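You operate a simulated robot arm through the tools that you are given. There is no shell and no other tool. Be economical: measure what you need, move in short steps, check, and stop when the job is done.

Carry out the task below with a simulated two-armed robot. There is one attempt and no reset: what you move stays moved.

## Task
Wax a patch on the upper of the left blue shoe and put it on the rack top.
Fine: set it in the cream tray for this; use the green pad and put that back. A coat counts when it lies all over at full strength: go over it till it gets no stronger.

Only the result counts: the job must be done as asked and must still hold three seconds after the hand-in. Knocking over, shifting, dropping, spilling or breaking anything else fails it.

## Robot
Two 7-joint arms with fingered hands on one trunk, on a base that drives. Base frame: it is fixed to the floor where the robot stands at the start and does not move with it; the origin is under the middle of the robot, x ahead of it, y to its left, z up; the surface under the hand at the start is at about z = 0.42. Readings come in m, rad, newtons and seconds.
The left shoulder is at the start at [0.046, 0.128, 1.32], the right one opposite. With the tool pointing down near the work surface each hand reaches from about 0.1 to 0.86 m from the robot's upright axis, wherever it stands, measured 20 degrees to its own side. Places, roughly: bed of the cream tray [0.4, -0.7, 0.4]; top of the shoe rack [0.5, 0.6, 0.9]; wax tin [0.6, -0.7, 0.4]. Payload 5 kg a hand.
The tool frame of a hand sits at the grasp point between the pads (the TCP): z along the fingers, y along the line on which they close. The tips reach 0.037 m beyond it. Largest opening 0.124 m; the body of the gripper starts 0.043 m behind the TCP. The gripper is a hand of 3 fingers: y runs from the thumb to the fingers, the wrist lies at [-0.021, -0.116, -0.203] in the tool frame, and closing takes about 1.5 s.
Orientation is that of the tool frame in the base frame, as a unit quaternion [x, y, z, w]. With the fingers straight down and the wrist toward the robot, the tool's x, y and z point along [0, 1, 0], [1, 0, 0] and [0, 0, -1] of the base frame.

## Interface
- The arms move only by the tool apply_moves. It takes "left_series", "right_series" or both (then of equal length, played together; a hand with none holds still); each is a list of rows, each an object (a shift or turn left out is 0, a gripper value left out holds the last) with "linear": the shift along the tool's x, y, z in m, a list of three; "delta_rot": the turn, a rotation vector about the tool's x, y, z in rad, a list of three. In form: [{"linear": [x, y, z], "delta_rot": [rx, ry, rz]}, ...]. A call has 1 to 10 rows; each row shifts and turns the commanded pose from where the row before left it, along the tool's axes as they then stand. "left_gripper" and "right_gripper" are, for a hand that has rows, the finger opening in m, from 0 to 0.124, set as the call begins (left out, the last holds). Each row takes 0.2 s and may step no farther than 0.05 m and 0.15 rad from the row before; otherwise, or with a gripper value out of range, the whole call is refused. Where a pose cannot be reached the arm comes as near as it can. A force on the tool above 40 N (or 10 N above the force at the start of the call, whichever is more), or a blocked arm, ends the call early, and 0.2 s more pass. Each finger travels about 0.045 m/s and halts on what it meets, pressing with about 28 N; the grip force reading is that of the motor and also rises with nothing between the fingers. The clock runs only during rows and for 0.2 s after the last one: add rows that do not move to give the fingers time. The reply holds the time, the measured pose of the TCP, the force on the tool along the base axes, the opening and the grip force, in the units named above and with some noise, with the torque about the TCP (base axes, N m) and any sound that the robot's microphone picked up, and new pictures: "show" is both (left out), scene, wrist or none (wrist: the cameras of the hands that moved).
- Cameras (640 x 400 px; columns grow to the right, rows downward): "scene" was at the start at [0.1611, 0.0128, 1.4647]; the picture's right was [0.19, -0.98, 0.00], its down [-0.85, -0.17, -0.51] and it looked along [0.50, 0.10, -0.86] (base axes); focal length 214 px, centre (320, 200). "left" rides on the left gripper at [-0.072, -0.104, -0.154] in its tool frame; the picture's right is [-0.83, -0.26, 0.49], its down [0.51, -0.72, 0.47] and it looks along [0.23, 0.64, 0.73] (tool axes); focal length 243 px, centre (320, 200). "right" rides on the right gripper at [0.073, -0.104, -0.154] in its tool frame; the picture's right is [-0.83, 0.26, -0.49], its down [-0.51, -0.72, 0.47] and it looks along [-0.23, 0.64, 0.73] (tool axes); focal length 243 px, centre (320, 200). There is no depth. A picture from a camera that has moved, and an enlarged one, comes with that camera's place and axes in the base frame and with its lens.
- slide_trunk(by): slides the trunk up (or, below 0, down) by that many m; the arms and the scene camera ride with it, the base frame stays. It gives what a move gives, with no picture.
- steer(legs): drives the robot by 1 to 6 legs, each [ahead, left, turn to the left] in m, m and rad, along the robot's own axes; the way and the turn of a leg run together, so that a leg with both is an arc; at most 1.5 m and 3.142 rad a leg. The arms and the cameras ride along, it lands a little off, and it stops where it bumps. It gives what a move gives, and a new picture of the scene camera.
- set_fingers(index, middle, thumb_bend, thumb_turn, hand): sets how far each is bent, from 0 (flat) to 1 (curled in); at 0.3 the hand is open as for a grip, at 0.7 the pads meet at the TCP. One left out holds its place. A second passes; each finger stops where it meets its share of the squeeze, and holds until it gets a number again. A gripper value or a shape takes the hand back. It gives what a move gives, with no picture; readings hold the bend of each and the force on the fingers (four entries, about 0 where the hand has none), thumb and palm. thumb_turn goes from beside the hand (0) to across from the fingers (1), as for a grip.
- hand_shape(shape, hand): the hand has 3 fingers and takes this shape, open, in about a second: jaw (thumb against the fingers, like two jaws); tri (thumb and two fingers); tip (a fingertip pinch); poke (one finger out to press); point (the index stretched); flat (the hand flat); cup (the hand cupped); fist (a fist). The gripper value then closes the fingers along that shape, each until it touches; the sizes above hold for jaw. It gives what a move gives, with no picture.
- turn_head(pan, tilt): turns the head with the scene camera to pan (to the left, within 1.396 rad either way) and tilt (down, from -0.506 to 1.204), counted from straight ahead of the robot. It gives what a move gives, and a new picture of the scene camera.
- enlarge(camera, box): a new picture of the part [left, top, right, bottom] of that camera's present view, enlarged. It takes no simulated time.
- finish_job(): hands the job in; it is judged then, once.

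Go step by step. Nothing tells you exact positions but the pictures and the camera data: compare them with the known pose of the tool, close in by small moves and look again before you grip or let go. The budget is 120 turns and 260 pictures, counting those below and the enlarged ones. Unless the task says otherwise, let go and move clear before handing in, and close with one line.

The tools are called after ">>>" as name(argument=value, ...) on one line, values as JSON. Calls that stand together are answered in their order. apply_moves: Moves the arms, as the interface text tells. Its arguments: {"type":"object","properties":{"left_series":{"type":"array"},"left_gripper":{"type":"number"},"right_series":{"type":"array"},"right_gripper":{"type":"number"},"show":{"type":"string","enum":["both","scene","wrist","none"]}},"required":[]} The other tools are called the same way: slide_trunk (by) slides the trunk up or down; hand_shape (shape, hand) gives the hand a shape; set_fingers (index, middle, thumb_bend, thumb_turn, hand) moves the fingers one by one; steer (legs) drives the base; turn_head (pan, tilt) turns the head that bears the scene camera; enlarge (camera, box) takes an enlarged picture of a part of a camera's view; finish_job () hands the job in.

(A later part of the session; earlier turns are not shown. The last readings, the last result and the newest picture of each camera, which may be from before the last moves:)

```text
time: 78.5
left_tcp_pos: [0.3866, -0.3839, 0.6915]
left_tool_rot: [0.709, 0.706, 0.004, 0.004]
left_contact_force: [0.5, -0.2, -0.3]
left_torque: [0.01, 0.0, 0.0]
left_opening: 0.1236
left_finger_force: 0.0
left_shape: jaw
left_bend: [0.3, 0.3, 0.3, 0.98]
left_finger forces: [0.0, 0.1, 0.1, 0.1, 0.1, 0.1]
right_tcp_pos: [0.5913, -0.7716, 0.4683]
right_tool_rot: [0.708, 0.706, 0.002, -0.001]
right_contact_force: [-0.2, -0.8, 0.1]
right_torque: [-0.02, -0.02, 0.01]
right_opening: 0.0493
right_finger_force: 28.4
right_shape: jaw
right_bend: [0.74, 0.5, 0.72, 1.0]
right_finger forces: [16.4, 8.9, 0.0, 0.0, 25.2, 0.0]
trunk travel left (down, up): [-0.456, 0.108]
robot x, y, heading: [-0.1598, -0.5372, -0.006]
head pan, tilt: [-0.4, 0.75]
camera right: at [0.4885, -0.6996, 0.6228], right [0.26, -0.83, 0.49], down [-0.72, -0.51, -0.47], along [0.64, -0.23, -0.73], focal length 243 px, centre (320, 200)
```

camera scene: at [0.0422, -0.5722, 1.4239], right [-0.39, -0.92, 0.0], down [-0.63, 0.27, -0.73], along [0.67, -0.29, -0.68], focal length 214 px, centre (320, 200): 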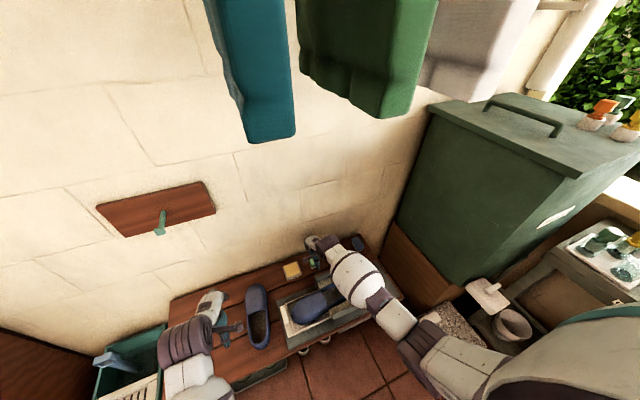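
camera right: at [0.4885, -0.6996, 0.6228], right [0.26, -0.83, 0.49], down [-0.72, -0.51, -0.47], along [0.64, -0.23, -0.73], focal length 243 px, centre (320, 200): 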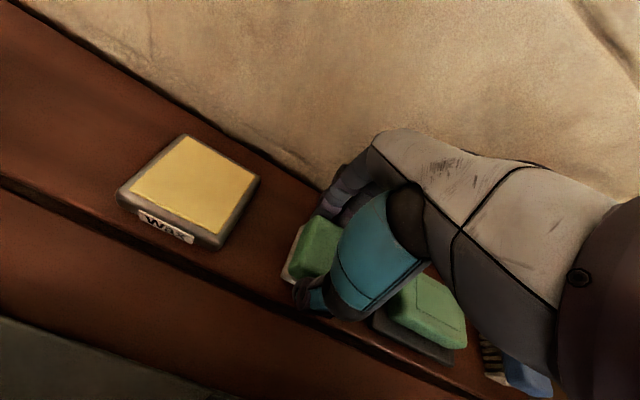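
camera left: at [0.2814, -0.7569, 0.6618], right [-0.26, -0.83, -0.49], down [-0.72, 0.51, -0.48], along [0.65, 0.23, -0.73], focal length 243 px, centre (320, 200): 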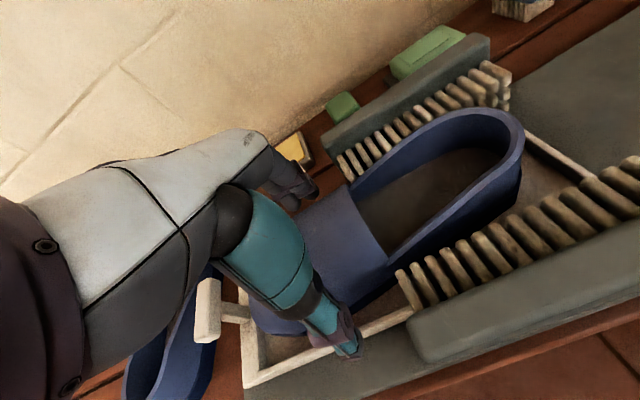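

Pad gripped (0.049 m). Lifting a little.

>>> apply_moves(right_series=[{"linear": [0, 0, -0.02]}, {"linear": [0, 0, -0.04]}, {"linear": [0, 0, -0.04]}, {}])

>>> enlarge(camera="right", box=[80, 130, 400, 350])

```text
time: 79.5
left_tcp_pos: [0.3862, -0.3848, 0.692]
left_tool_rot: [0.708, 0.706, 0.003, 0.003]
left_contact_force: [-0.6, 0.0, 0.2]
left_torque: [0.0, -0.02, 0.0]
left_opening: 0.1238
left_finger_force: 0.1
left_shape: jaw
left_bend: [0.3, 0.3, 0.3, 0.98]
left_finger forces: [0.0, 0.0, 0.0, 0.1, 0.1, 0.0]
right_tcp_pos: [0.5925, -0.7714, 0.5688]
right_tool_rot: [0.708, 0.706, 0.002, -0.001]
right_contact_force: [-0.9, 0.0, -0.5]
right_torque: [0.04, 0.02, -0.03]
right_opening: 0.0493
right_finger_force: 28.1
right_shape: jaw
right_bend: [0.74, 0.5, 0.72, 1.0]
right_finger forces: [16.3, 8.9, 0.1, 0.0, 25.2, 0.1]
trunk travel left (down, up): [-0.456, 0.108]
robot x, y, heading: [-0.1611, -0.5422, -0.002]
head pan, tilt: [-0.4, 0.75]
camera scene: at [0.0427, -0.5723, 1.4238], right [-0.39, -0.92, 0.0], down [-0.63, 0.27, -0.73], along [0.67, -0.29, -0.68], focal length 214 px, centre (320, 200)
camera right: at [0.4886, -0.7, 0.7223], right [0.26, -0.83, 0.49], down [-0.72, -0.51, -0.47], along [0.64, -0.23, -0.73], focal length 243 px, centre (320, 200)
```

scene: 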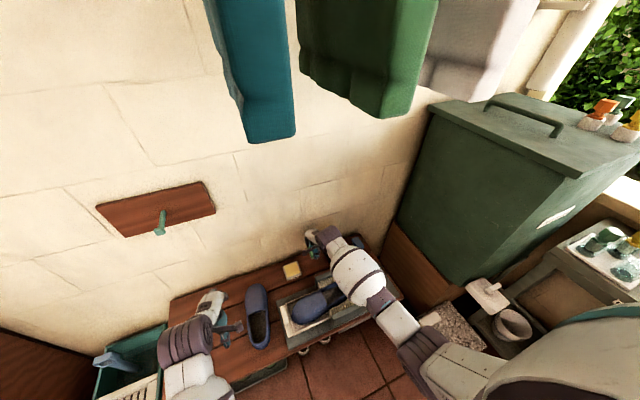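
right: 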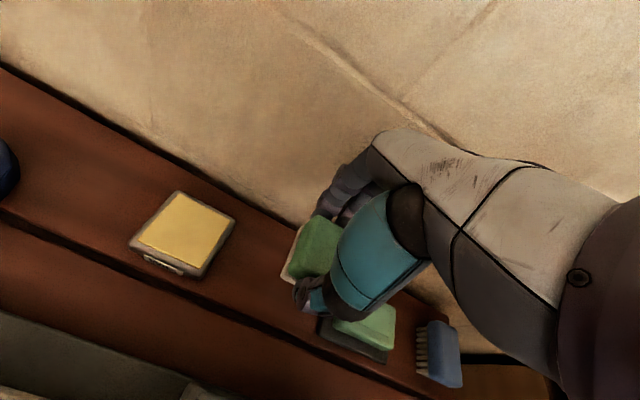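

```text
1.82 times, centred on (240, 240) of right
camera zoom: at [0.4886, -0.7, 0.7223], right [0.26, -0.83, 0.49], down [-0.72, -0.51, -0.47], along [0.64, -0.23, -0.73], focal length 441 px, centre (466, 127)
```

zoom: 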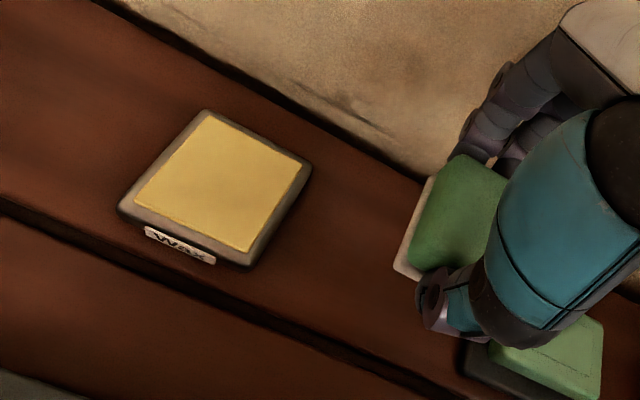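

Pad held level. Moving over the wax tin (≈[0.597,-0.655]) and down toward the wax.

>>> apply_moves(right_series=[{"linear": [0.04, 0, 0]}, {"linear": [0.04, 0.0, 0]}, {"linear": [0.036, 0.0, 0]}, {"linear": [0, 0, 0.03]}, {"linear": [0, 0, 0.03]}, {"linear": [0, 0, 0.01]}, {}], show="wrist")

>>> enlarge(camera="scene", box=[240, 220, 380, 310])

```text
time: 81.1
left_tcp_pos: [0.3875, -0.3836, 0.6914]
left_tool_rot: [0.708, 0.706, 0.005, 0.004]
left_contact_force: [-0.2, -0.8, 0.5]
left_torque: [-0.03, 0.0, 0.04]
left_opening: 0.1238
left_finger_force: 0.1
left_shape: jaw
left_bend: [0.3, 0.3, 0.3, 0.98]
left_finger forces: [0.0, 0.0, 0.1, 0.1, 0.1, 0.0]
right_tcp_pos: [0.5925, -0.6546, 0.4996]
right_tool_rot: [0.708, 0.707, 0.001, -0.001]
right_contact_force: [0.1, 0.6, -1.1]
right_torque: [0.02, -0.02, 0.02]
right_opening: 0.0494
right_finger_force: 28.3
right_shape: jaw
right_bend: [0.74, 0.5, 0.72, 1.0]
right_finger forces: [16.3, 9.0, 0.0, 0.0, 25.4, 0.1]
trunk travel left (down, up): [-0.456, 0.108]
robot x, y, heading: [-0.1613, -0.5404, -0.001]
head pan, tilt: [-0.4, 0.75]
camera right: at [0.4886, -0.5842, 0.6538], right [0.26, -0.83, 0.49], down [-0.72, -0.51, -0.47], along [0.64, -0.23, -0.73], focal length 243 px, centre (320, 200)
```

right: 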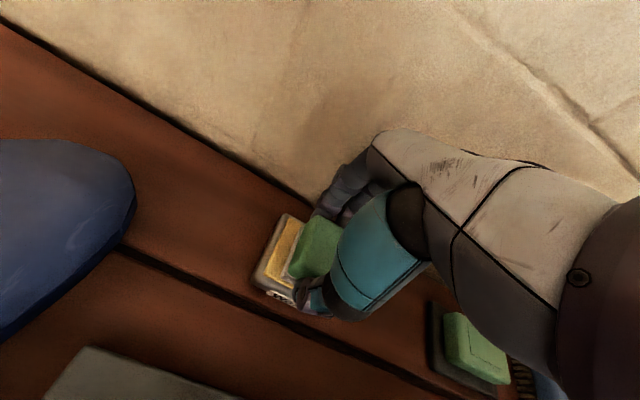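

```text
4.44 times, centred on (310, 265) of scene
camera zoom: at [0.0425, -0.5722, 1.4239], right [-0.39, -0.92, 0.0], down [-0.63, 0.27, -0.73], along [0.67, -0.29, -0.68], focal length 953 px, centre (364, -89)
```

zoom: 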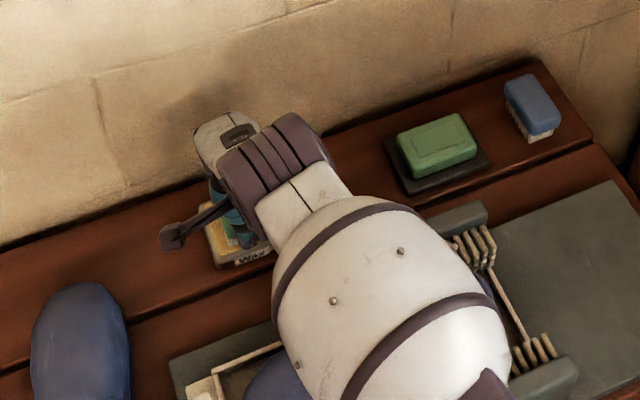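

Over the wax; pressing down gently.

>>> apply_moves(right_series=[{"linear": [0, 0, 0.004]}, {"linear": [0, 0, 0.004]}, {"linear": [0, 0, 0.003]}, {}], show="none")

```text
time: 82.1
left_tcp_pos: [0.3874, -0.3847, 0.6916]
left_tool_rot: [0.708, 0.706, 0.004, 0.004]
left_contact_force: [1.0, 0.6, -1.1]
left_torque: [0.0, 0.01, -0.04]
left_opening: 0.1239
left_finger_force: 0.0
left_shape: jaw
left_bend: [0.3, 0.3, 0.3, 0.98]
left_finger forces: [0.0, 0.1, 0.0, 0.0, 0.0, 0.1]
right_tcp_pos: [0.5933, -0.6557, 0.4905]
right_tool_rot: [0.708, 0.706, 0.003, 0.0]
right_contact_force: [-2.9, -1.6, 11.7]
right_torque: [-0.02, 0.14, -0.05]
right_opening: 0.0495
right_finger_force: 27.5
right_shape: jaw
right_bend: [0.74, 0.5, 0.72, 1.0]
right_finger forces: [17.1, 9.6, 0.0, 0.0, 28.6, 0.0]
trunk travel left (down, up): [-0.456, 0.108]
robot x, y, heading: [-0.1611, -0.5418, -0.007]
head pan, tilt: [-0.4, 0.75]
```

Contact 12 N on the wax. One more dab, then lift clear and view the tin.

>>> apply_moves(right_series=[{"linear": [0, 0, -0.004]}, {"linear": [0, 0, 0.005]}, {}, {"linear": [0, 0, -0.02]}, {"linear": [0, 0, -0.04]}, {"linear": [0, 0, -0.04]}, {"linear": [0, -0.04, 0]}, {"linear": [0, -0.04, 0]}, {"linear": [0, -0.04, 0]}], show="wrist")

>>> enlarge(camera="scene", box=[240, 220, 400, 340])

```text
time: 84.1
left_tcp_pos: [0.3874, -0.3826, 0.6929]
left_tool_rot: [0.708, 0.706, 0.004, 0.004]
left_contact_force: [-0.1, 0.4, 1.0]
left_torque: [-0.01, 0.01, -0.02]
left_opening: 0.1238
left_finger_force: 0.0
left_shape: jaw
left_bend: [0.3, 0.3, 0.3, 0.98]
left_finger forces: [0.1, 0.0, 0.0, 0.1, 0.1, 0.0]
right_tcp_pos: [0.4713, -0.6558, 0.5899]
right_tool_rot: [0.708, 0.707, 0.002, 0.0]
right_contact_force: [0.4, -0.2, -0.6]
right_torque: [0.03, 0.0, 0.01]
right_opening: 0.0498
right_finger_force: 28.2
right_shape: jaw
right_bend: [0.74, 0.5, 0.72, 1.0]
right_finger forces: [17.8, 9.5, 0.1, 0.0, 27.4, 0.1]
trunk travel left (down, up): [-0.456, 0.108]
robot x, y, heading: [-0.1605, -0.5386, -0.002]
head pan, tilt: [-0.4, 0.75]
camera right: at [0.3664, -0.5839, 0.7434], right [0.26, -0.83, 0.49], down [-0.72, -0.5, -0.47], along [0.64, -0.23, -0.73], focal length 243 px, centre (320, 200)
```

right: 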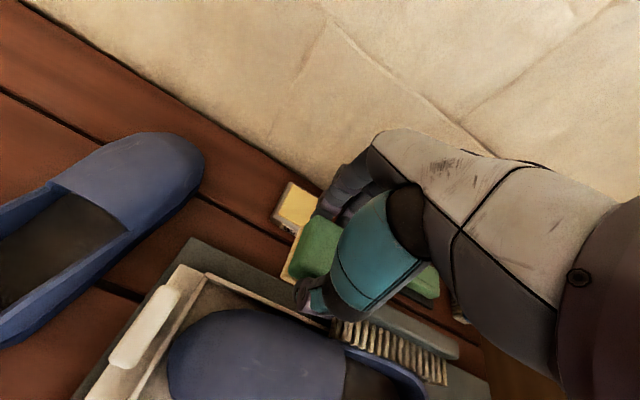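

```text
3.33 times, centred on (320, 280) of scene
camera zoom: at [0.0408, -0.5721, 1.4241], right [-0.39, -0.92, 0.0], down [-0.63, 0.27, -0.73], along [0.67, -0.29, -0.68], focal length 715 px, centre (320, -67)
```

zoom: 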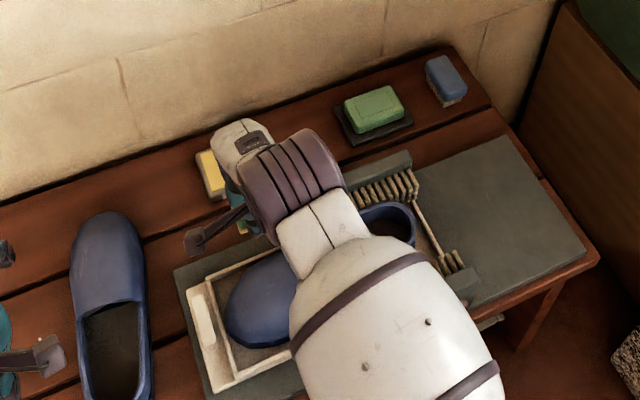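

The felt edge now shows yellow wax. Going over the vamp and lowering in small steps.

>>> apply_moves(right_series=[{"linear": [-0.008, -0.047, 0]}, {"linear": [-0.008, -0.047, 0]}, {"linear": [0, 0, 0.025]}, {"linear": [0, 0, 0.008]}, {"linear": [0, 0, 0.004]}, {"linear": [0, 0, 0.004]}, {"linear": [0, 0, 0.004]}, {}], show="wrist")

>>> enlarge(camera="scene", box=[250, 240, 390, 340])

```text
time: 85.7
left_tcp_pos: [0.3869, -0.3833, 0.6929]
left_tool_rot: [0.708, 0.706, 0.004, 0.006]
left_contact_force: [0.2, 0.3, -0.1]
left_torque: [0.02, 0.04, -0.01]
left_opening: 0.1238
left_finger_force: 0.0
left_shape: jaw
left_bend: [0.3, 0.3, 0.3, 0.98]
left_finger forces: [0.1, 0.1, 0.1, 0.1, 0.1, 0.1]
right_tcp_pos: [0.3812, -0.6719, 0.5502]
right_tool_rot: [0.707, 0.707, 0.008, 0.004]
right_contact_force: [-7.1, 0.9, 27.0]
right_torque: [0.03, 0.45, -0.02]
right_opening: 0.0506
right_finger_force: 27.8
right_shape: jaw
right_bend: [0.74, 0.5, 0.73, 1.0]
right_finger forces: [16.4, 8.6, 0.1, 0.1, 34.2, 0.0]
trunk travel left (down, up): [-0.456, 0.108]
robot x, y, heading: [-0.1619, -0.5391, -0.003]
head pan, tilt: [-0.4, 0.75]
stopped in row 7 (right hand): the force on the tool passed its limit at 44 N (the readings are from after the stop); the commanded pose is now the measured one
camera right: at [0.2753, -0.5997, 0.7027], right [0.25, -0.83, 0.49], down [-0.72, -0.5, -0.48], along [0.65, -0.23, -0.72], focal length 243 px, centre (320, 200)
```

right: 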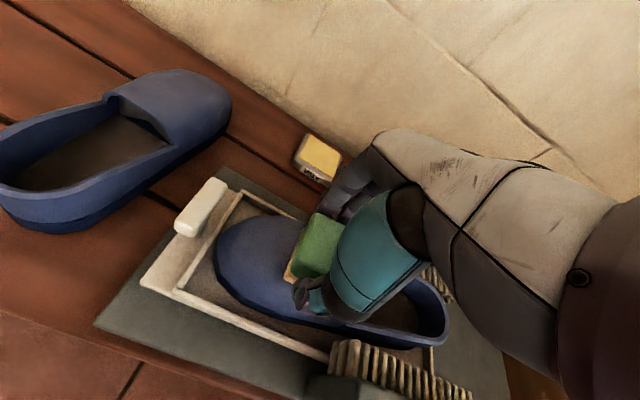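

```text
4.00 times, centred on (320, 290) of scene
camera zoom: at [0.0404, -0.5718, 1.4238], right [-0.39, -0.92, 0.0], down [-0.63, 0.27, -0.73], along [0.67, -0.29, -0.68], focal length 858 px, centre (320, -160)
```

zoom: 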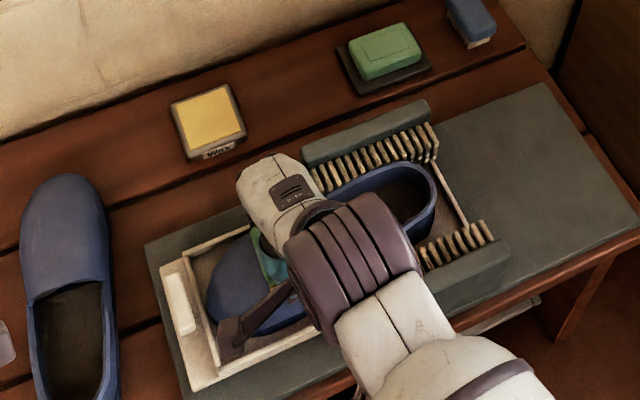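

Contact found at about z .552. Backing off slightly and trying a short stroke toward the toe and back.

>>> apply_moves(right_series=[{"linear": [0, 0, -0.002]}, {"linear": [0.01, 0, 0.001]}, {"linear": [0.01, 0, 0.002]}, {"linear": [0.01, 0, 0.002]}, {}], show="none")

>>> apply_moves(right_series=[{"linear": [-0.01, 0, -0.002]}, {"linear": [-0.01, 0, -0.002]}, {"linear": [-0.01, 0, -0.001]}, {"linear": [-0.01, 0, 0]}, {}], show="none")

```text
time: 86.9
left_tcp_pos: [0.3872, -0.3837, 0.6925]
left_tool_rot: [0.708, 0.706, 0.005, 0.005]
left_contact_force: [0.4, -0.9, 0.1]
left_torque: [-0.01, 0.03, -0.01]
left_opening: 0.124
left_finger_force: 0.1
left_shape: jaw
left_bend: [0.3, 0.3, 0.3, 0.98]
left_finger forces: [0.0, 0.0, 0.0, 0.0, 0.1, 0.0]
right_tcp_pos: [0.3802, -0.6428, 0.5456]
right_tool_rot: [0.707, 0.707, 0.004, 0.003]
right_contact_force: [-0.1, -6.0, 19.1]
right_torque: [-0.19, -0.28, -0.07]
right_opening: 0.0503
right_finger_force: 28.1
right_shape: jaw
right_bend: [0.74, 0.5, 0.73, 1.0]
right_finger forces: [18.3, 9.9, 0.0, 0.1, 28.6, 0.0]
trunk travel left (down, up): [-0.456, 0.108]
robot x, y, heading: [-0.1585, -0.5397, -0.004]
head pan, tilt: [-0.4, 0.75]
```

```text
time: 88.1
left_tcp_pos: [0.3877, -0.384, 0.6921]
left_tool_rot: [0.707, 0.707, 0.004, 0.005]
left_contact_force: [-0.5, 0.0, 0.4]
left_torque: [0.02, 0.01, 0.03]
left_opening: 0.124
left_finger_force: 0.1
left_shape: jaw
left_bend: [0.3, 0.3, 0.3, 0.98]
left_finger forces: [0.0, 0.1, 0.1, 0.0, 0.1, 0.0]
right_tcp_pos: [0.3814, -0.682, 0.5507]
right_tool_rot: [0.708, 0.706, 0.005, 0.001]
right_contact_force: [-0.7, -0.9, 11.8]
right_torque: [0.03, 0.02, -0.07]
right_opening: 0.0496
right_finger_force: 28.0
right_shape: jaw
right_bend: [0.74, 0.51, 0.73, 1.0]
right_finger forces: [18.9, 9.1, 0.0, 0.1, 28.6, 0.0]
trunk travel left (down, up): [-0.456, 0.108]
robot x, y, heading: [-0.159, -0.5403, -0.005]
head pan, tilt: [-0.4, 0.75]
```

Good contact throughout (12–19 N). Lifting away to see the coat.

>>> apply_moves(right_series=[{"linear": [0, 0, -0.03]}, {"linear": [0, 0, -0.04]}, {"linear": [-0.04, 0, 0]}, {"linear": [-0.05, 0, 0]}, {"linear": [-0.05, 0, 0]}, {}], show="wrist")

>>> enlarge(camera="scene", box=[270, 260, 370, 340])

>>> enlarge(camera="right", box=[40, 180, 360, 380])

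```text
time: 89.5
left_tcp_pos: [0.3886, -0.3835, 0.6911]
left_tool_rot: [0.709, 0.706, 0.004, 0.005]
left_contact_force: [0.4, 0.8, -0.3]
left_torque: [-0.05, 0.03, -0.02]
left_opening: 0.1239
left_finger_force: 0.2
left_shape: jaw
left_bend: [0.3, 0.3, 0.3, 0.98]
left_finger forces: [0.0, 0.0, 0.0, 0.1, 0.0, 0.0]
right_tcp_pos: [0.3797, -0.8217, 0.6189]
right_tool_rot: [0.708, 0.706, 0.004, 0.001]
right_contact_force: [-0.4, -0.9, -1.0]
right_torque: [0.0, 0.03, 0.0]
right_opening: 0.0491
right_finger_force: 27.9
right_shape: jaw
right_bend: [0.74, 0.51, 0.73, 1.0]
right_finger forces: [17.6, 9.6, 0.0, 0.0, 27.4, 0.0]
trunk travel left (down, up): [-0.456, 0.108]
robot x, y, heading: [-0.158, -0.5408, -0.001]
head pan, tilt: [-0.4, 0.75]
camera right: at [0.2755, -0.7499, 0.7724], right [0.26, -0.83, 0.49], down [-0.72, -0.5, -0.48], along [0.65, -0.23, -0.73], focal length 243 px, centre (320, 200)
```

right: 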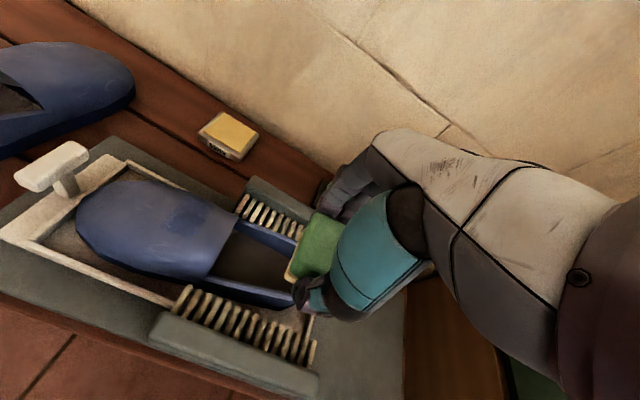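

```text
5.00 times, centred on (320, 300) of scene
camera zoom: at [0.0426, -0.5709, 1.4239], right [-0.39, -0.92, 0.0], down [-0.63, 0.27, -0.73], along [0.67, -0.29, -0.68], focal length 1072 px, centre (320, -300)
```

zoom: 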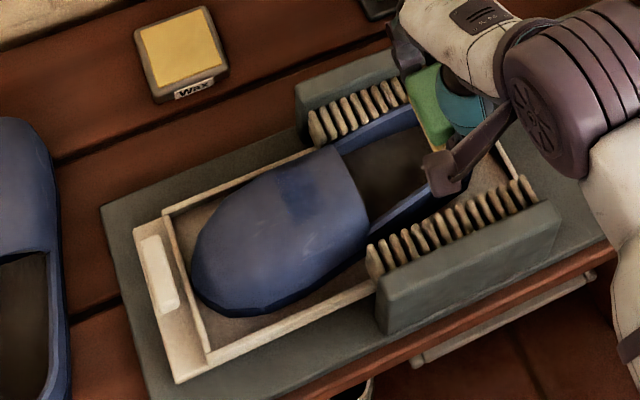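

```text
2.00 times, centred on (200, 280) of right
camera zoom: at [0.2755, -0.7499, 0.7724], right [0.26, -0.83, 0.49], down [-0.72, -0.5, -0.48], along [0.65, -0.23, -0.73], focal length 485 px, centre (560, 40)
```

zoom: 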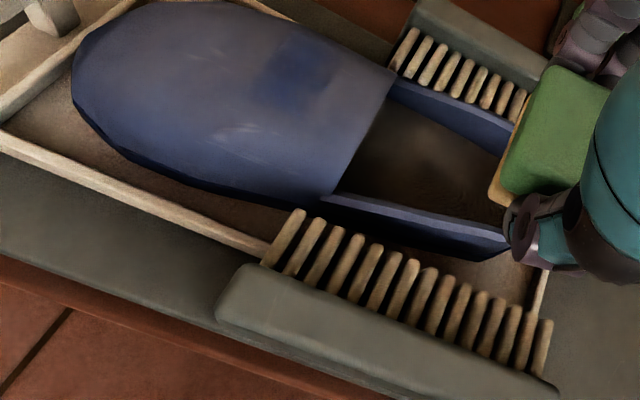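

A darker waxed spot appears near the throat of the vamp. I'll zoom in closer on it.

>>> enlarge(camera="right", box=[70, 170, 250, 290])

>>> enlarge(camera="scene", box=[300, 280, 350, 320])

```text
3.33 times, centred on (160, 230) of right
camera zoom: at [0.2755, -0.7499, 0.7724], right [0.26, -0.83, 0.49], down [-0.72, -0.5, -0.48], along [0.65, -0.23, -0.73], focal length 809 px, centre (853, 100)
```

zoom: 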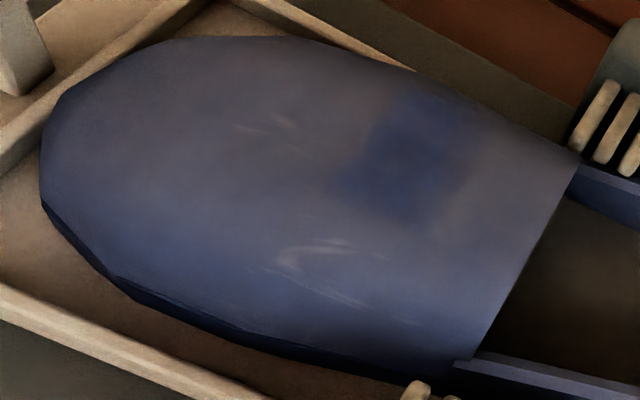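

```text
10.00 times, centred on (325, 300) of scene
camera zoom: at [0.0426, -0.5709, 1.4239], right [-0.39, -0.92, 0.0], down [-0.63, 0.27, -0.73], along [0.67, -0.29, -0.68], focal length 2145 px, centre (270, -800)
```

zoom: 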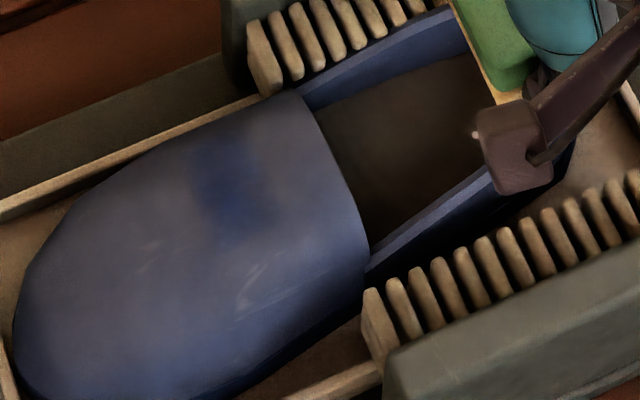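

The dull brownish film turns clean blue where waxed; the spot is about 4×3 cm. I'll tilt the pad ~0.13 rad to match the slope and make repeated strokes along the vamp.

>>> apply_moves(right_series=[{"linear": [0.05, 0, 0]}, {"linear": [0.05, 0, 0]}, {"linear": [0.047, 0, 0]}, {"delta_rot": [0, -0.13, 0]}, {"linear": [0, 0, 0.04]}, {"linear": [0, 0, 0.022]}, {"linear": [0, 0, 0.003]}, {"linear": [0, 0, 0.002]}, {}], show="none")

```text
time: 91.5
left_tcp_pos: [0.3889, -0.383, 0.6922]
left_tool_rot: [0.709, 0.705, 0.004, 0.005]
left_contact_force: [-0.1, 0.6, -0.3]
left_torque: [0.01, -0.03, -0.02]
left_opening: 0.1238
left_finger_force: 0.0
left_shape: jaw
left_bend: [0.3, 0.3, 0.3, 0.98]
left_finger forces: [0.1, 0.1, 0.0, 0.0, 0.0, 0.1]
right_tcp_pos: [0.3809, -0.6824, 0.5539]
right_tool_rot: [0.707, 0.705, -0.041, 0.048]
right_contact_force: [0.2, -0.8, 1.2]
right_torque: [0.03, 0.02, -0.02]
right_opening: 0.0493
right_finger_force: 28.5
right_shape: jaw
right_bend: [0.74, 0.51, 0.73, 1.0]
right_finger forces: [17.8, 9.6, 0.1, 0.1, 27.4, 0.0]
trunk travel left (down, up): [-0.456, 0.108]
robot x, y, heading: [-0.1576, -0.5407, 0.001]
head pan, tilt: [-0.4, 0.75]
```

>>> apply_moves(right_series=[{"linear": [0, 0, 0.004]}, {"linear": [0.012, 0, 0.0005]}, {"linear": [0.012, 0, 0.0005]}, {"linear": [0.012, 0, 0.0005]}, {"linear": [0.012, 0, 0]}, {"linear": [-0.012, 0, 0]}, {"linear": [-0.012, 0, -0.0005]}, {"linear": [-0.012, 0, -0.0005]}, {"linear": [-0.012, 0, -0.0005]}, {"linear": [-0.008, 0, 0]}], show="none")

>>> apply_moves(right_series=[{"linear": [0.012, 0, 0.0005]}, {"linear": [0.012, 0, 0.0005]}, {"linear": [0.012, 0, 0.0005]}, {"linear": [0.012, 0, 0]}, {}], show="wrist")

```text
time: 92.5
left_tcp_pos: [0.3864, -0.3838, 0.6916]
left_tool_rot: [0.709, 0.705, 0.004, 0.005]
left_contact_force: [0.6, 0.2, -0.4]
left_torque: [0.05, -0.01, 0.0]
left_opening: 0.124
left_finger_force: 0.0
left_shape: jaw
left_bend: [0.3, 0.3, 0.3, 0.98]
left_finger forces: [0.1, 0.0, 0.1, 0.0, 0.1, 0.0]
right_tcp_pos: [0.3849, -0.6667, 0.5482]
right_tool_rot: [0.704, 0.706, -0.046, 0.06]
right_contact_force: [-8.0, 0.1, 28.1]
right_torque: [-0.11, 0.58, -0.05]
right_opening: 0.0502
right_finger_force: 28.3
right_shape: jaw
right_bend: [0.74, 0.5, 0.73, 1.0]
right_finger forces: [15.7, 8.9, 0.0, 0.1, 34.3, 0.0]
trunk travel left (down, up): [-0.456, 0.108]
robot x, y, heading: [-0.1597, -0.5402, -0.004]
head pan, tilt: [-0.4, 0.75]
stopped in row 4 (right hand): the force on the tool passed its limit at 42 N (the readings are from after the stop); the commanded pose is now the measured one
```

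```text
time: 93.0
left_tcp_pos: [0.3877, -0.3823, 0.6924]
left_tool_rot: [0.708, 0.706, 0.005, 0.006]
left_contact_force: [-0.4, 0.6, -0.7]
left_torque: [0.0, 0.04, 0.05]
left_opening: 0.1239
left_finger_force: 0.0
left_shape: jaw
left_bend: [0.3, 0.3, 0.3, 0.98]
left_finger forces: [0.1, 0.1, 0.0, 0.0, 0.0, 0.0]
right_tcp_pos: [0.3871, -0.665, 0.5458]
right_tool_rot: [0.702, 0.707, -0.052, 0.071]
right_contact_force: [-12.3, 2.2, 30.2]
right_torque: [-0.14, 0.89, -0.15]
right_opening: 0.0506
right_finger_force: 28.1
right_shape: jaw
right_bend: [0.75, 0.51, 0.72, 1.0]
right_finger forces: [14.6, 7.7, 0.0, 0.1, 36.8, 0.0]
trunk travel left (down, up): [-0.456, 0.108]
robot x, y, heading: [-0.1613, -0.5419, -0.002]
head pan, tilt: [-0.4, 0.75]
stopped in row 2 (right hand): the force on the tool passed its limit at 44 N (the readings are from after the stop); the commanded pose is now the measured one
camera right: at [0.2782, -0.5702, 0.6812], right [0.25, -0.73, 0.64], down [-0.7, -0.59, -0.4], along [0.66, -0.35, -0.66], focal length 243 px, centre (320, 200)
```

right: 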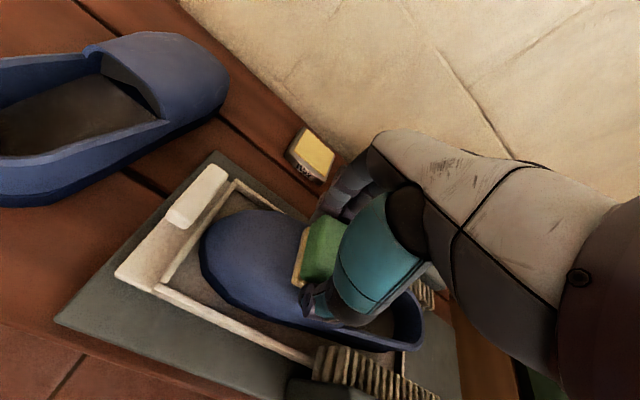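

Pressing was a bit hard. I'll lift, reduce the tilt to 0.1, and stroke more lightly.

>>> apply_moves(right_series=[{"linear": [0, 0, -0.015]}, {"linear": [-0.02, -0.004, 0], "delta_rot": [0.027, 0.074, 0.007]}, {"linear": [0, 0, 0.008]}, {}], show="none")

>>> apply_moves(right_series=[{"linear": [0, 0, 0.002]}, {"linear": [0, 0, 0.002]}, {}], show="none")

```text
time: 94.0
left_tcp_pos: [0.388, -0.3834, 0.6917]
left_tool_rot: [0.708, 0.706, 0.004, 0.005]
left_contact_force: [0.1, 0.2, 0.5]
left_torque: [-0.01, 0.03, 0.0]
left_opening: 0.124
left_finger_force: 0.1
left_shape: jaw
left_bend: [0.3, 0.3, 0.3, 0.98]
left_finger forces: [0.0, 0.0, 0.1, 0.0, 0.0, 0.0]
right_tcp_pos: [0.3827, -0.6831, 0.553]
right_tool_rot: [0.707, 0.706, -0.037, 0.033]
right_contact_force: [-0.3, -0.3, 0.2]
right_torque: [0.02, -0.01, -0.02]
right_opening: 0.0493
right_finger_force: 28.2
right_shape: jaw
right_bend: [0.74, 0.51, 0.72, 1.0]
right_finger forces: [17.8, 9.1, 0.0, 0.0, 27.0, 0.0]
trunk travel left (down, up): [-0.456, 0.108]
robot x, y, heading: [-0.1598, -0.5408, -0.003]
head pan, tilt: [-0.4, 0.75]
```

```text
time: 94.8
left_tcp_pos: [0.3877, -0.3845, 0.693]
left_tool_rot: [0.708, 0.706, 0.004, 0.005]
left_contact_force: [0.4, 0.6, 0.0]
left_torque: [-0.01, -0.02, -0.02]
left_opening: 0.1241
left_finger_force: 0.0
left_shape: jaw
left_bend: [0.3, 0.3, 0.3, 0.98]
left_finger forces: [0.0, 0.0, 0.1, 0.0, 0.0, 0.1]
right_tcp_pos: [0.3833, -0.6847, 0.5495]
right_tool_rot: [0.706, 0.706, -0.036, 0.033]
right_contact_force: [-0.6, 1.2, 7.4]
right_torque: [0.01, 0.08, 0.03]
right_opening: 0.0491
right_finger_force: 28.2
right_shape: jaw
right_bend: [0.74, 0.51, 0.72, 1.0]
right_finger forces: [17.9, 9.3, 0.0, 0.0, 27.9, 0.0]
trunk travel left (down, up): [-0.456, 0.108]
robot x, y, heading: [-0.1605, -0.5401, -0.001]
head pan, tilt: [-0.4, 0.75]
```

7 N contact. Stroking forward and back.

>>> apply_moves(right_series=[{"linear": [0.01, 0, 0]}, {"linear": [0.01, 0, 0]}, {"linear": [0.01, 0, 0]}, {"linear": [0.01, 0, 0]}, {}], show="none")

>>> apply_moves(right_series=[{"linear": [-0.01, 0, 0]}, {"linear": [-0.01, 0, 0]}, {"linear": [-0.01, 0, 0]}, {"linear": [-0.01, 0, 0]}, {"linear": [-0.01, 0, 0]}, {"linear": [-0.01, 0, 0]}, {}], show="none")

```text
time: 96.0
left_tcp_pos: [0.387, -0.3836, 0.695]
left_tool_rot: [0.708, 0.706, 0.005, 0.006]
left_contact_force: [-0.2, 0.5, 0.0]
left_torque: [0.0, 0.01, 0.02]
left_opening: 0.1241
left_finger_force: 0.0
left_shape: jaw
left_bend: [0.3, 0.3, 0.3, 0.98]
left_finger forces: [0.0, 0.0, 0.0, 0.0, 0.0, 0.1]
right_tcp_pos: [0.3847, -0.672, 0.5459]
right_tool_rot: [0.702, 0.709, -0.049, 0.054]
right_contact_force: [-8.6, -3.3, 36.7]
right_torque: [-0.38, 0.85, -0.14]
right_opening: 0.0509
right_finger_force: 27.9
right_shape: jaw
right_bend: [0.75, 0.5, 0.72, 1.0]
right_finger forces: [14.6, 9.0, 0.0, 0.0, 36.6, 0.0]
trunk travel left (down, up): [-0.456, 0.108]
robot x, y, heading: [-0.1633, -0.5417, 0.0]
head pan, tilt: [-0.4, 0.75]
```

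```text
time: 97.6
left_tcp_pos: [0.3877, -0.3846, 0.6918]
left_tool_rot: [0.709, 0.706, 0.005, 0.004]
left_contact_force: [-0.3, -0.8, -0.4]
left_torque: [0.0, -0.02, -0.02]
left_opening: 0.1237
left_finger_force: 0.0
left_shape: jaw
left_bend: [0.3, 0.3, 0.3, 0.98]
left_finger forces: [0.0, 0.0, 0.0, 0.0, 0.0, 0.0]
right_tcp_pos: [0.3813, -0.704, 0.5496]
right_tool_rot: [0.707, 0.706, -0.038, 0.033]
right_contact_force: [3.3, -0.2, 8.1]
right_torque: [-0.04, -0.08, 0.03]
right_opening: 0.05
right_finger_force: 28.2
right_shape: jaw
right_bend: [0.74, 0.49, 0.73, 1.0]
right_finger forces: [18.9, 11.3, 0.0, 0.0, 27.7, 0.1]
trunk travel left (down, up): [-0.456, 0.108]
robot x, y, heading: [-0.163, -0.5398, -0.005]
head pan, tilt: [-0.4, 0.75]
```

Motion lags when pressed; let me lift away and inspect the coat.

>>> apply_moves(right_series=[{"linear": [0, 0, -0.03]}, {"linear": [0, 0, -0.04], "delta_rot": [0, 0.1, 0]}, {"linear": [-0.04, 0, 0]}, {"linear": [-0.05, 0, 0]}, {"linear": [-0.03, 0, 0]}, {}], show="none")

>>> enlarge(camera="right", box=[40, 150, 280, 300])

>>> enlarge(camera="scene", box=[290, 270, 360, 320])

```text
time: 99.0
left_tcp_pos: [0.3886, -0.3832, 0.6927]
left_tool_rot: [0.708, 0.706, 0.003, 0.005]
left_contact_force: [-0.3, -1.1, 0.3]
left_torque: [0.0, -0.04, -0.01]
left_opening: 0.1241
left_finger_force: 0.2
left_shape: jaw
left_bend: [0.3, 0.3, 0.3, 0.98]
left_finger forces: [0.0, 0.1, 0.0, 0.0, 0.1, 0.0]
right_tcp_pos: [0.3842, -0.8167, 0.6194]
right_tool_rot: [0.707, 0.707, -0.002, -0.003]
right_contact_force: [0.7, 0.6, -0.8]
right_torque: [-0.03, 0.01, 0.02]
right_opening: 0.0494
right_finger_force: 27.5
right_shape: jaw
right_bend: [0.74, 0.5, 0.73, 1.0]
right_finger forces: [17.6, 9.6, 0.0, 0.0, 27.2, 0.0]
trunk travel left (down, up): [-0.456, 0.108]
robot x, y, heading: [-0.1605, -0.5386, -0.005]
head pan, tilt: [-0.4, 0.75]
```

```text
2.67 times, centred on (160, 225) of right
camera zoom: at [0.2805, -0.746, 0.7743], right [0.26, -0.83, 0.49], down [-0.72, -0.51, -0.47], along [0.64, -0.23, -0.73], focal length 647 px, centre (747, 133)
```

zoom: 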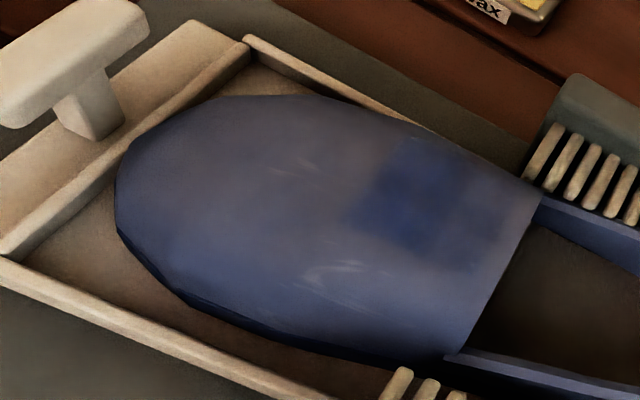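

```text
8.00 times, centred on (325, 295) of scene
camera zoom: at [0.0424, -0.5716, 1.4239], right [-0.39, -0.92, 0.0], down [-0.63, 0.27, -0.73], along [0.67, -0.29, -0.68], focal length 1716 px, centre (280, -560)
```

zoom: 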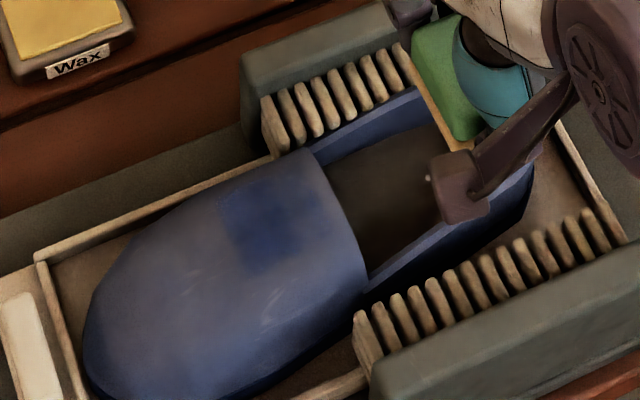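

The waxed area grew toward the throat. I'll test whether the film nearer the toe takes wax too: dab/rub at y≈-0.65 with more tilt.

>>> apply_moves(right_series=[{"linear": [0.05, 0, 0]}, {"linear": [0.05, 0, 0]}, {"linear": [0.05, -0.004, 0]}, {"linear": [0.022, 0, 0], "delta_rot": [0, -0.14, 0]}, {"linear": [0, 0, 0.04]}, {"linear": [0, 0, 0.027]}, {"linear": [0, 0, 0.004]}, {}], show="none")

```text
refused: row 3 steps farther than a row can; nothing moved
```

>>> apply_moves(right_series=[{"linear": [0.05, 0, 0]}, {"linear": [0.05, 0, 0]}, {"linear": [0.049, -0.004, 0]}, {"linear": [0.022, 0, 0], "delta_rot": [0, -0.14, 0]}, {"linear": [0, 0, 0.04]}, {"linear": [0, 0, 0.027]}, {"linear": [0, 0, 0.004]}, {}], show="none")

```text
time: 100.8
left_tcp_pos: [0.3885, -0.3843, 0.693]
left_tool_rot: [0.708, 0.706, 0.005, 0.005]
left_contact_force: [0.9, -0.3, -0.1]
left_torque: [0.01, 0.03, -0.03]
left_opening: 0.1241
left_finger_force: 0.1
left_shape: jaw
left_bend: [0.3, 0.3, 0.3, 0.98]
left_finger forces: [0.0, 0.0, 0.0, 0.1, 0.0, 0.1]
right_tcp_pos: [0.3866, -0.6663, 0.5538]
right_tool_rot: [0.704, 0.706, -0.054, 0.057]
right_contact_force: [-0.4, 0.1, -0.9]
right_torque: [-0.01, 0.02, 0.01]
right_opening: 0.0495
right_finger_force: 27.8
right_shape: jaw
right_bend: [0.74, 0.5, 0.73, 1.0]
right_finger forces: [17.5, 9.7, 0.1, 0.0, 27.1, 0.0]
trunk travel left (down, up): [-0.456, 0.108]
robot x, y, heading: [-0.1605, -0.5387, -0.002]
head pan, tilt: [-0.4, 0.75]
```

>>> apply_moves(right_series=[{"linear": [0.02, -0.004, 0]}, {"linear": [0, 0, 0.004]}, {"linear": [0, 0, 0.003]}, {}], show="none")

>>> apply_moves(right_series=[{"linear": [0, 0, 0.002]}, {"linear": [0, 0, 0.002]}, {}], show="wrist")

```text
time: 102.0
left_tcp_pos: [0.3871, -0.3831, 0.6918]
left_tool_rot: [0.708, 0.706, 0.004, 0.006]
left_contact_force: [0.3, 0.0, -0.2]
left_torque: [0.01, 0.01, 0.01]
left_opening: 0.124
left_finger_force: 0.1
left_shape: jaw
left_bend: [0.3, 0.3, 0.3, 0.98]
left_finger forces: [0.0, 0.1, 0.0, 0.1, 0.0, 0.0]
right_tcp_pos: [0.3895, -0.6736, 0.5446]
right_tool_rot: [0.699, 0.709, -0.064, 0.076]
right_contact_force: [-2.4, 1.9, 11.0]
right_torque: [0.08, 0.11, -0.01]
right_opening: 0.0495
right_finger_force: 27.9
right_shape: jaw
right_bend: [0.74, 0.5, 0.73, 1.0]
right_finger forces: [17.8, 9.7, 0.0, 0.0, 29.6, 0.0]
trunk travel left (down, up): [-0.456, 0.108]
robot x, y, heading: [-0.1605, -0.5408, -0.002]
head pan, tilt: [-0.4, 0.75]
stopped in row 4 (right hand): the arm was blocked; the commanded pose is now the measured one
```

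```text
time: 102.8
left_tcp_pos: [0.3857, -0.3839, 0.6925]
left_tool_rot: [0.708, 0.706, 0.005, 0.007]
left_contact_force: [0.3, 0.4, -0.6]
left_torque: [-0.03, 0.01, 0.0]
left_opening: 0.1237
left_finger_force: 0.1
left_shape: jaw
left_bend: [0.3, 0.3, 0.3, 0.98]
left_finger forces: [0.1, 0.1, 0.0, 0.0, 0.0, 0.1]
right_tcp_pos: [0.389, -0.6787, 0.543]
right_tool_rot: [0.698, 0.709, -0.064, 0.082]
right_contact_force: [-3.1, 2.2, 33.8]
right_torque: [-0.05, 0.35, -0.15]
right_opening: 0.0505
right_finger_force: 27.5
right_shape: jaw
right_bend: [0.74, 0.5, 0.73, 1.0]
right_finger forces: [17.9, 9.7, 0.0, 0.0, 33.6, 0.0]
trunk travel left (down, up): [-0.456, 0.108]
robot x, y, heading: [-0.1612, -0.5367, -0.001]
head pan, tilt: [-0.4, 0.75]
camera right: at [0.2798, -0.5783, 0.6762], right [0.26, -0.71, 0.66], down [-0.7, -0.61, -0.37], along [0.66, -0.37, -0.65], focal length 243 px, centre (320, 200)
```

right: 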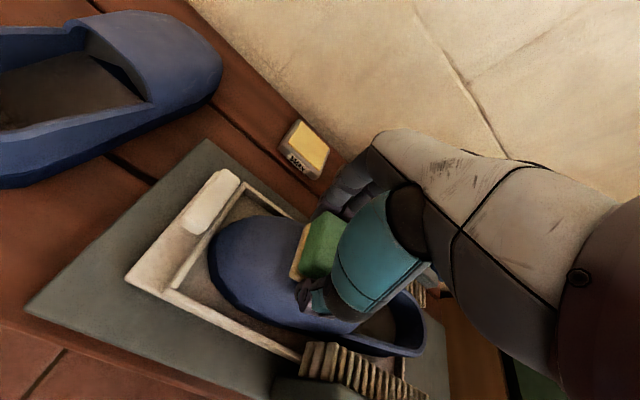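

The right arm hits a joint limit toward the left at this stance. I'll lift clear and shift the base ~0.1 m left.

>>> apply_moves(right_series=[{"linear": [0, 0, -0.03]}, {"linear": [0, 0, -0.04]}, {"linear": [-0.04, 0, -0.03]}, {"linear": [-0.04, 0, 0]}], show="none")

>>> steer(legs=[[0, 0.1, 0]])

>>> enlarge(camera="scene", box=[280, 250, 420, 340])

```text
time: 103.8
left_tcp_pos: [0.3873, -0.3821, 0.6896]
left_tool_rot: [0.709, 0.705, 0.004, 0.004]
left_contact_force: [0.1, 0.2, 0.7]
left_torque: [0.01, -0.04, 0.0]
left_opening: 0.1239
left_finger_force: 0.0
left_shape: jaw
left_bend: [0.3, 0.3, 0.3, 0.98]
left_finger forces: [0.0, 0.0, 0.1, 0.1, 0.1, 0.1]
right_tcp_pos: [0.3846, -0.7304, 0.6503]
right_tool_rot: [0.699, 0.708, -0.065, 0.073]
right_contact_force: [-1.0, 0.0, -1.6]
right_torque: [0.06, 0.01, 0.0]
right_opening: 0.0503
right_finger_force: 28.1
right_shape: jaw
right_bend: [0.74, 0.5, 0.73, 1.0]
right_finger forces: [17.1, 9.2, 0.0, 0.0, 26.2, 0.0]
trunk travel left (down, up): [-0.456, 0.108]
robot x, y, heading: [-0.162, -0.5412, -0.002]
head pan, tilt: [-0.4, 0.75]
```

```text
time: 105.3
left_tcp_pos: [0.3886, -0.2832, 0.6925]
left_tool_rot: [0.708, 0.706, 0.004, 0.004]
left_contact_force: [0.8, -0.6, 0.2]
left_torque: [0.01, 0.03, 0.02]
left_opening: 0.1239
left_finger_force: 0.1
left_shape: jaw
left_bend: [0.3, 0.3, 0.3, 0.98]
left_finger forces: [0.1, 0.0, 0.0, 0.0, 0.1, 0.1]
right_tcp_pos: [0.3871, -0.6336, 0.6533]
right_tool_rot: [0.698, 0.709, -0.065, 0.076]
right_contact_force: [-0.2, -0.2, -1.5]
right_torque: [0.0, 0.0, 0.01]
right_opening: 0.0497
right_finger_force: 28.3
right_shape: jaw
right_bend: [0.74, 0.5, 0.73, 1.0]
right_finger forces: [17.1, 9.2, 0.0, 0.0, 26.2, 0.0]
trunk travel left (down, up): [-0.456, 0.108]
robot x, y, heading: [-0.1651, -0.4414, 0.003]
head pan, tilt: [-0.4, 0.75]
camera scene: at [0.0427, -0.4727, 1.4239], right [-0.39, -0.92, 0.0], down [-0.63, 0.27, -0.73], along [0.67, -0.29, -0.68], focal length 214 px, centre (320, 200)
```

scene: 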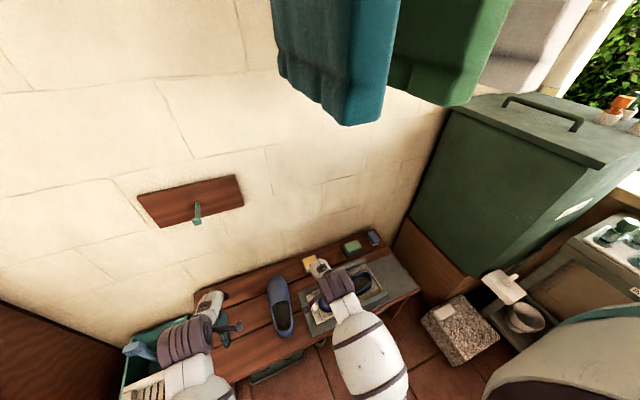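

```text
4.44 times, centred on (350, 295) of scene
camera zoom: at [0.0427, -0.4727, 1.4239], right [-0.39, -0.92, 0.0], down [-0.63, 0.27, -0.73], along [0.67, -0.29, -0.68], focal length 953 px, centre (187, -222)
```

zoom: 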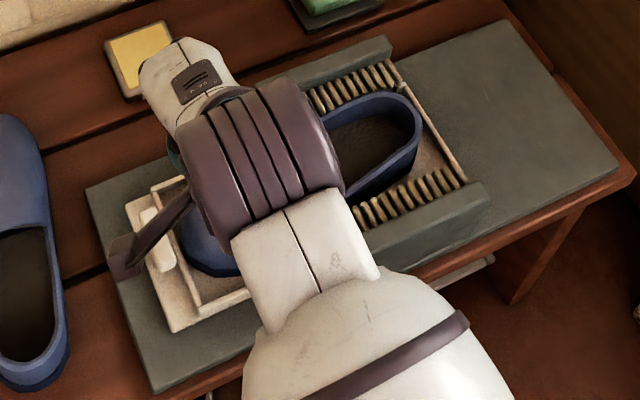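

>>> apply_moves(right_series=[{"linear": [0, -0.006, 0], "delta_rot": [0.016, 0.07, 0.016]}, {"linear": [0, 0, 0.04]}, {"linear": [0, 0, 0.04]}, {"linear": [0, 0, 0.012]}, {"linear": [0, 0, 0.004]}, {}], show="none")

>>> apply_moves(right_series=[{"linear": [0, 0, 0.003]}, {"linear": [0, 0, 0.003]}, {}], show="none")

```text
time: 106.7
left_tcp_pos: [0.3884, -0.2836, 0.693]
left_tool_rot: [0.708, 0.706, 0.004, 0.004]
left_contact_force: [-0.2, -0.2, -0.2]
left_torque: [-0.03, -0.03, 0.01]
left_opening: 0.1237
left_finger_force: 0.0
left_shape: jaw
left_bend: [0.3, 0.3, 0.3, 0.98]
left_finger forces: [0.0, 0.0, 0.1, 0.0, 0.1, 0.1]
right_tcp_pos: [0.3802, -0.6462, 0.5576]
right_tool_rot: [0.707, 0.705, -0.046, 0.046]
right_contact_force: [-0.4, -0.1, -1.6]
right_torque: [0.0, 0.03, -0.06]
right_opening: 0.0501
right_finger_force: 28.2
right_shape: jaw
right_bend: [0.74, 0.5, 0.73, 1.0]
right_finger forces: [17.0, 9.0, 0.0, 0.1, 26.2, 0.0]
trunk travel left (down, up): [-0.456, 0.108]
robot x, y, heading: [-0.1615, -0.4401, -0.005]
head pan, tilt: [-0.4, 0.75]
```

```text
time: 107.5
left_tcp_pos: [0.3883, -0.2833, 0.6919]
left_tool_rot: [0.708, 0.706, 0.004, 0.005]
left_contact_force: [0.2, -1.1, -0.7]
left_torque: [0.0, 0.02, 0.01]
left_opening: 0.1238
left_finger_force: 0.1
left_shape: jaw
left_bend: [0.3, 0.3, 0.3, 0.98]
left_finger forces: [0.0, 0.0, 0.1, 0.0, 0.1, 0.0]
right_tcp_pos: [0.3813, -0.647, 0.5521]
right_tool_rot: [0.706, 0.705, -0.044, 0.047]
right_contact_force: [0.5, -0.5, -1.1]
right_torque: [0.0, 0.0, -0.01]
right_opening: 0.0499
right_finger_force: 27.8
right_shape: jaw
right_bend: [0.74, 0.5, 0.73, 1.0]
right_finger forces: [17.2, 9.1, 0.0, 0.0, 26.3, 0.1]
trunk travel left (down, up): [-0.456, 0.108]
robot x, y, heading: [-0.1618, -0.4414, 0.002]
head pan, tilt: [-0.4, 0.75]
```

Reach is free now. Press and stroke.

>>> apply_moves(right_series=[{"linear": [0, 0, 0.004]}, {"linear": [0, 0, 0.002]}, {}], show="none")

>>> apply_moves(right_series=[{"linear": [0, 0, 0.001]}, {"linear": [-0.01, 0, 0]}, {"linear": [-0.01, 0, 0]}, {"linear": [-0.01, 0, 0]}, {"linear": [0.01, 0, 0]}, {"linear": [0.01, 0, 0]}, {"linear": [0.01, 0, 0]}, {}], show="none")

```text
time: 108.3
left_tcp_pos: [0.3889, -0.2848, 0.6919]
left_tool_rot: [0.708, 0.706, 0.004, 0.005]
left_contact_force: [0.3, 0.1, -1.0]
left_torque: [-0.03, 0.01, 0.03]
left_opening: 0.1239
left_finger_force: 0.1
left_shape: jaw
left_bend: [0.3, 0.3, 0.3, 0.98]
left_finger forces: [0.0, 0.0, 0.0, 0.0, 0.1, 0.1]
right_tcp_pos: [0.3808, -0.648, 0.5466]
right_tool_rot: [0.707, 0.705, -0.045, 0.046]
right_contact_force: [0.4, -0.1, -1.0]
right_torque: [0.01, -0.02, 0.02]
right_opening: 0.0499
right_finger_force: 28.1
right_shape: jaw
right_bend: [0.74, 0.5, 0.73, 1.0]
right_finger forces: [17.1, 9.2, 0.0, 0.1, 26.2, 0.1]
trunk travel left (down, up): [-0.456, 0.108]
robot x, y, heading: [-0.1589, -0.4373, -0.001]
head pan, tilt: [-0.4, 0.75]
```

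```text
time: 110.1
left_tcp_pos: [0.3895, -0.284, 0.6925]
left_tool_rot: [0.708, 0.706, 0.004, 0.004]
left_contact_force: [0.9, 1.2, -0.4]
left_torque: [-0.03, -0.01, -0.01]
left_opening: 0.124
left_finger_force: 0.1
left_shape: jaw
left_bend: [0.3, 0.3, 0.3, 0.98]
left_finger forces: [0.0, 0.0, 0.1, 0.0, 0.0, 0.2]
right_tcp_pos: [0.3816, -0.647, 0.5465]
right_tool_rot: [0.707, 0.705, -0.046, 0.046]
right_contact_force: [0.2, 0.1, -0.6]
right_torque: [0.03, -0.02, 0.01]
right_opening: 0.0498
right_finger_force: 28.1
right_shape: jaw
right_bend: [0.74, 0.5, 0.73, 1.0]
right_finger forces: [17.1, 9.1, 0.1, 0.0, 26.2, 0.1]
trunk travel left (down, up): [-0.456, 0.108]
robot x, y, heading: [-0.1572, -0.4418, -0.0]
head pan, tilt: [-0.4, 0.75]
```

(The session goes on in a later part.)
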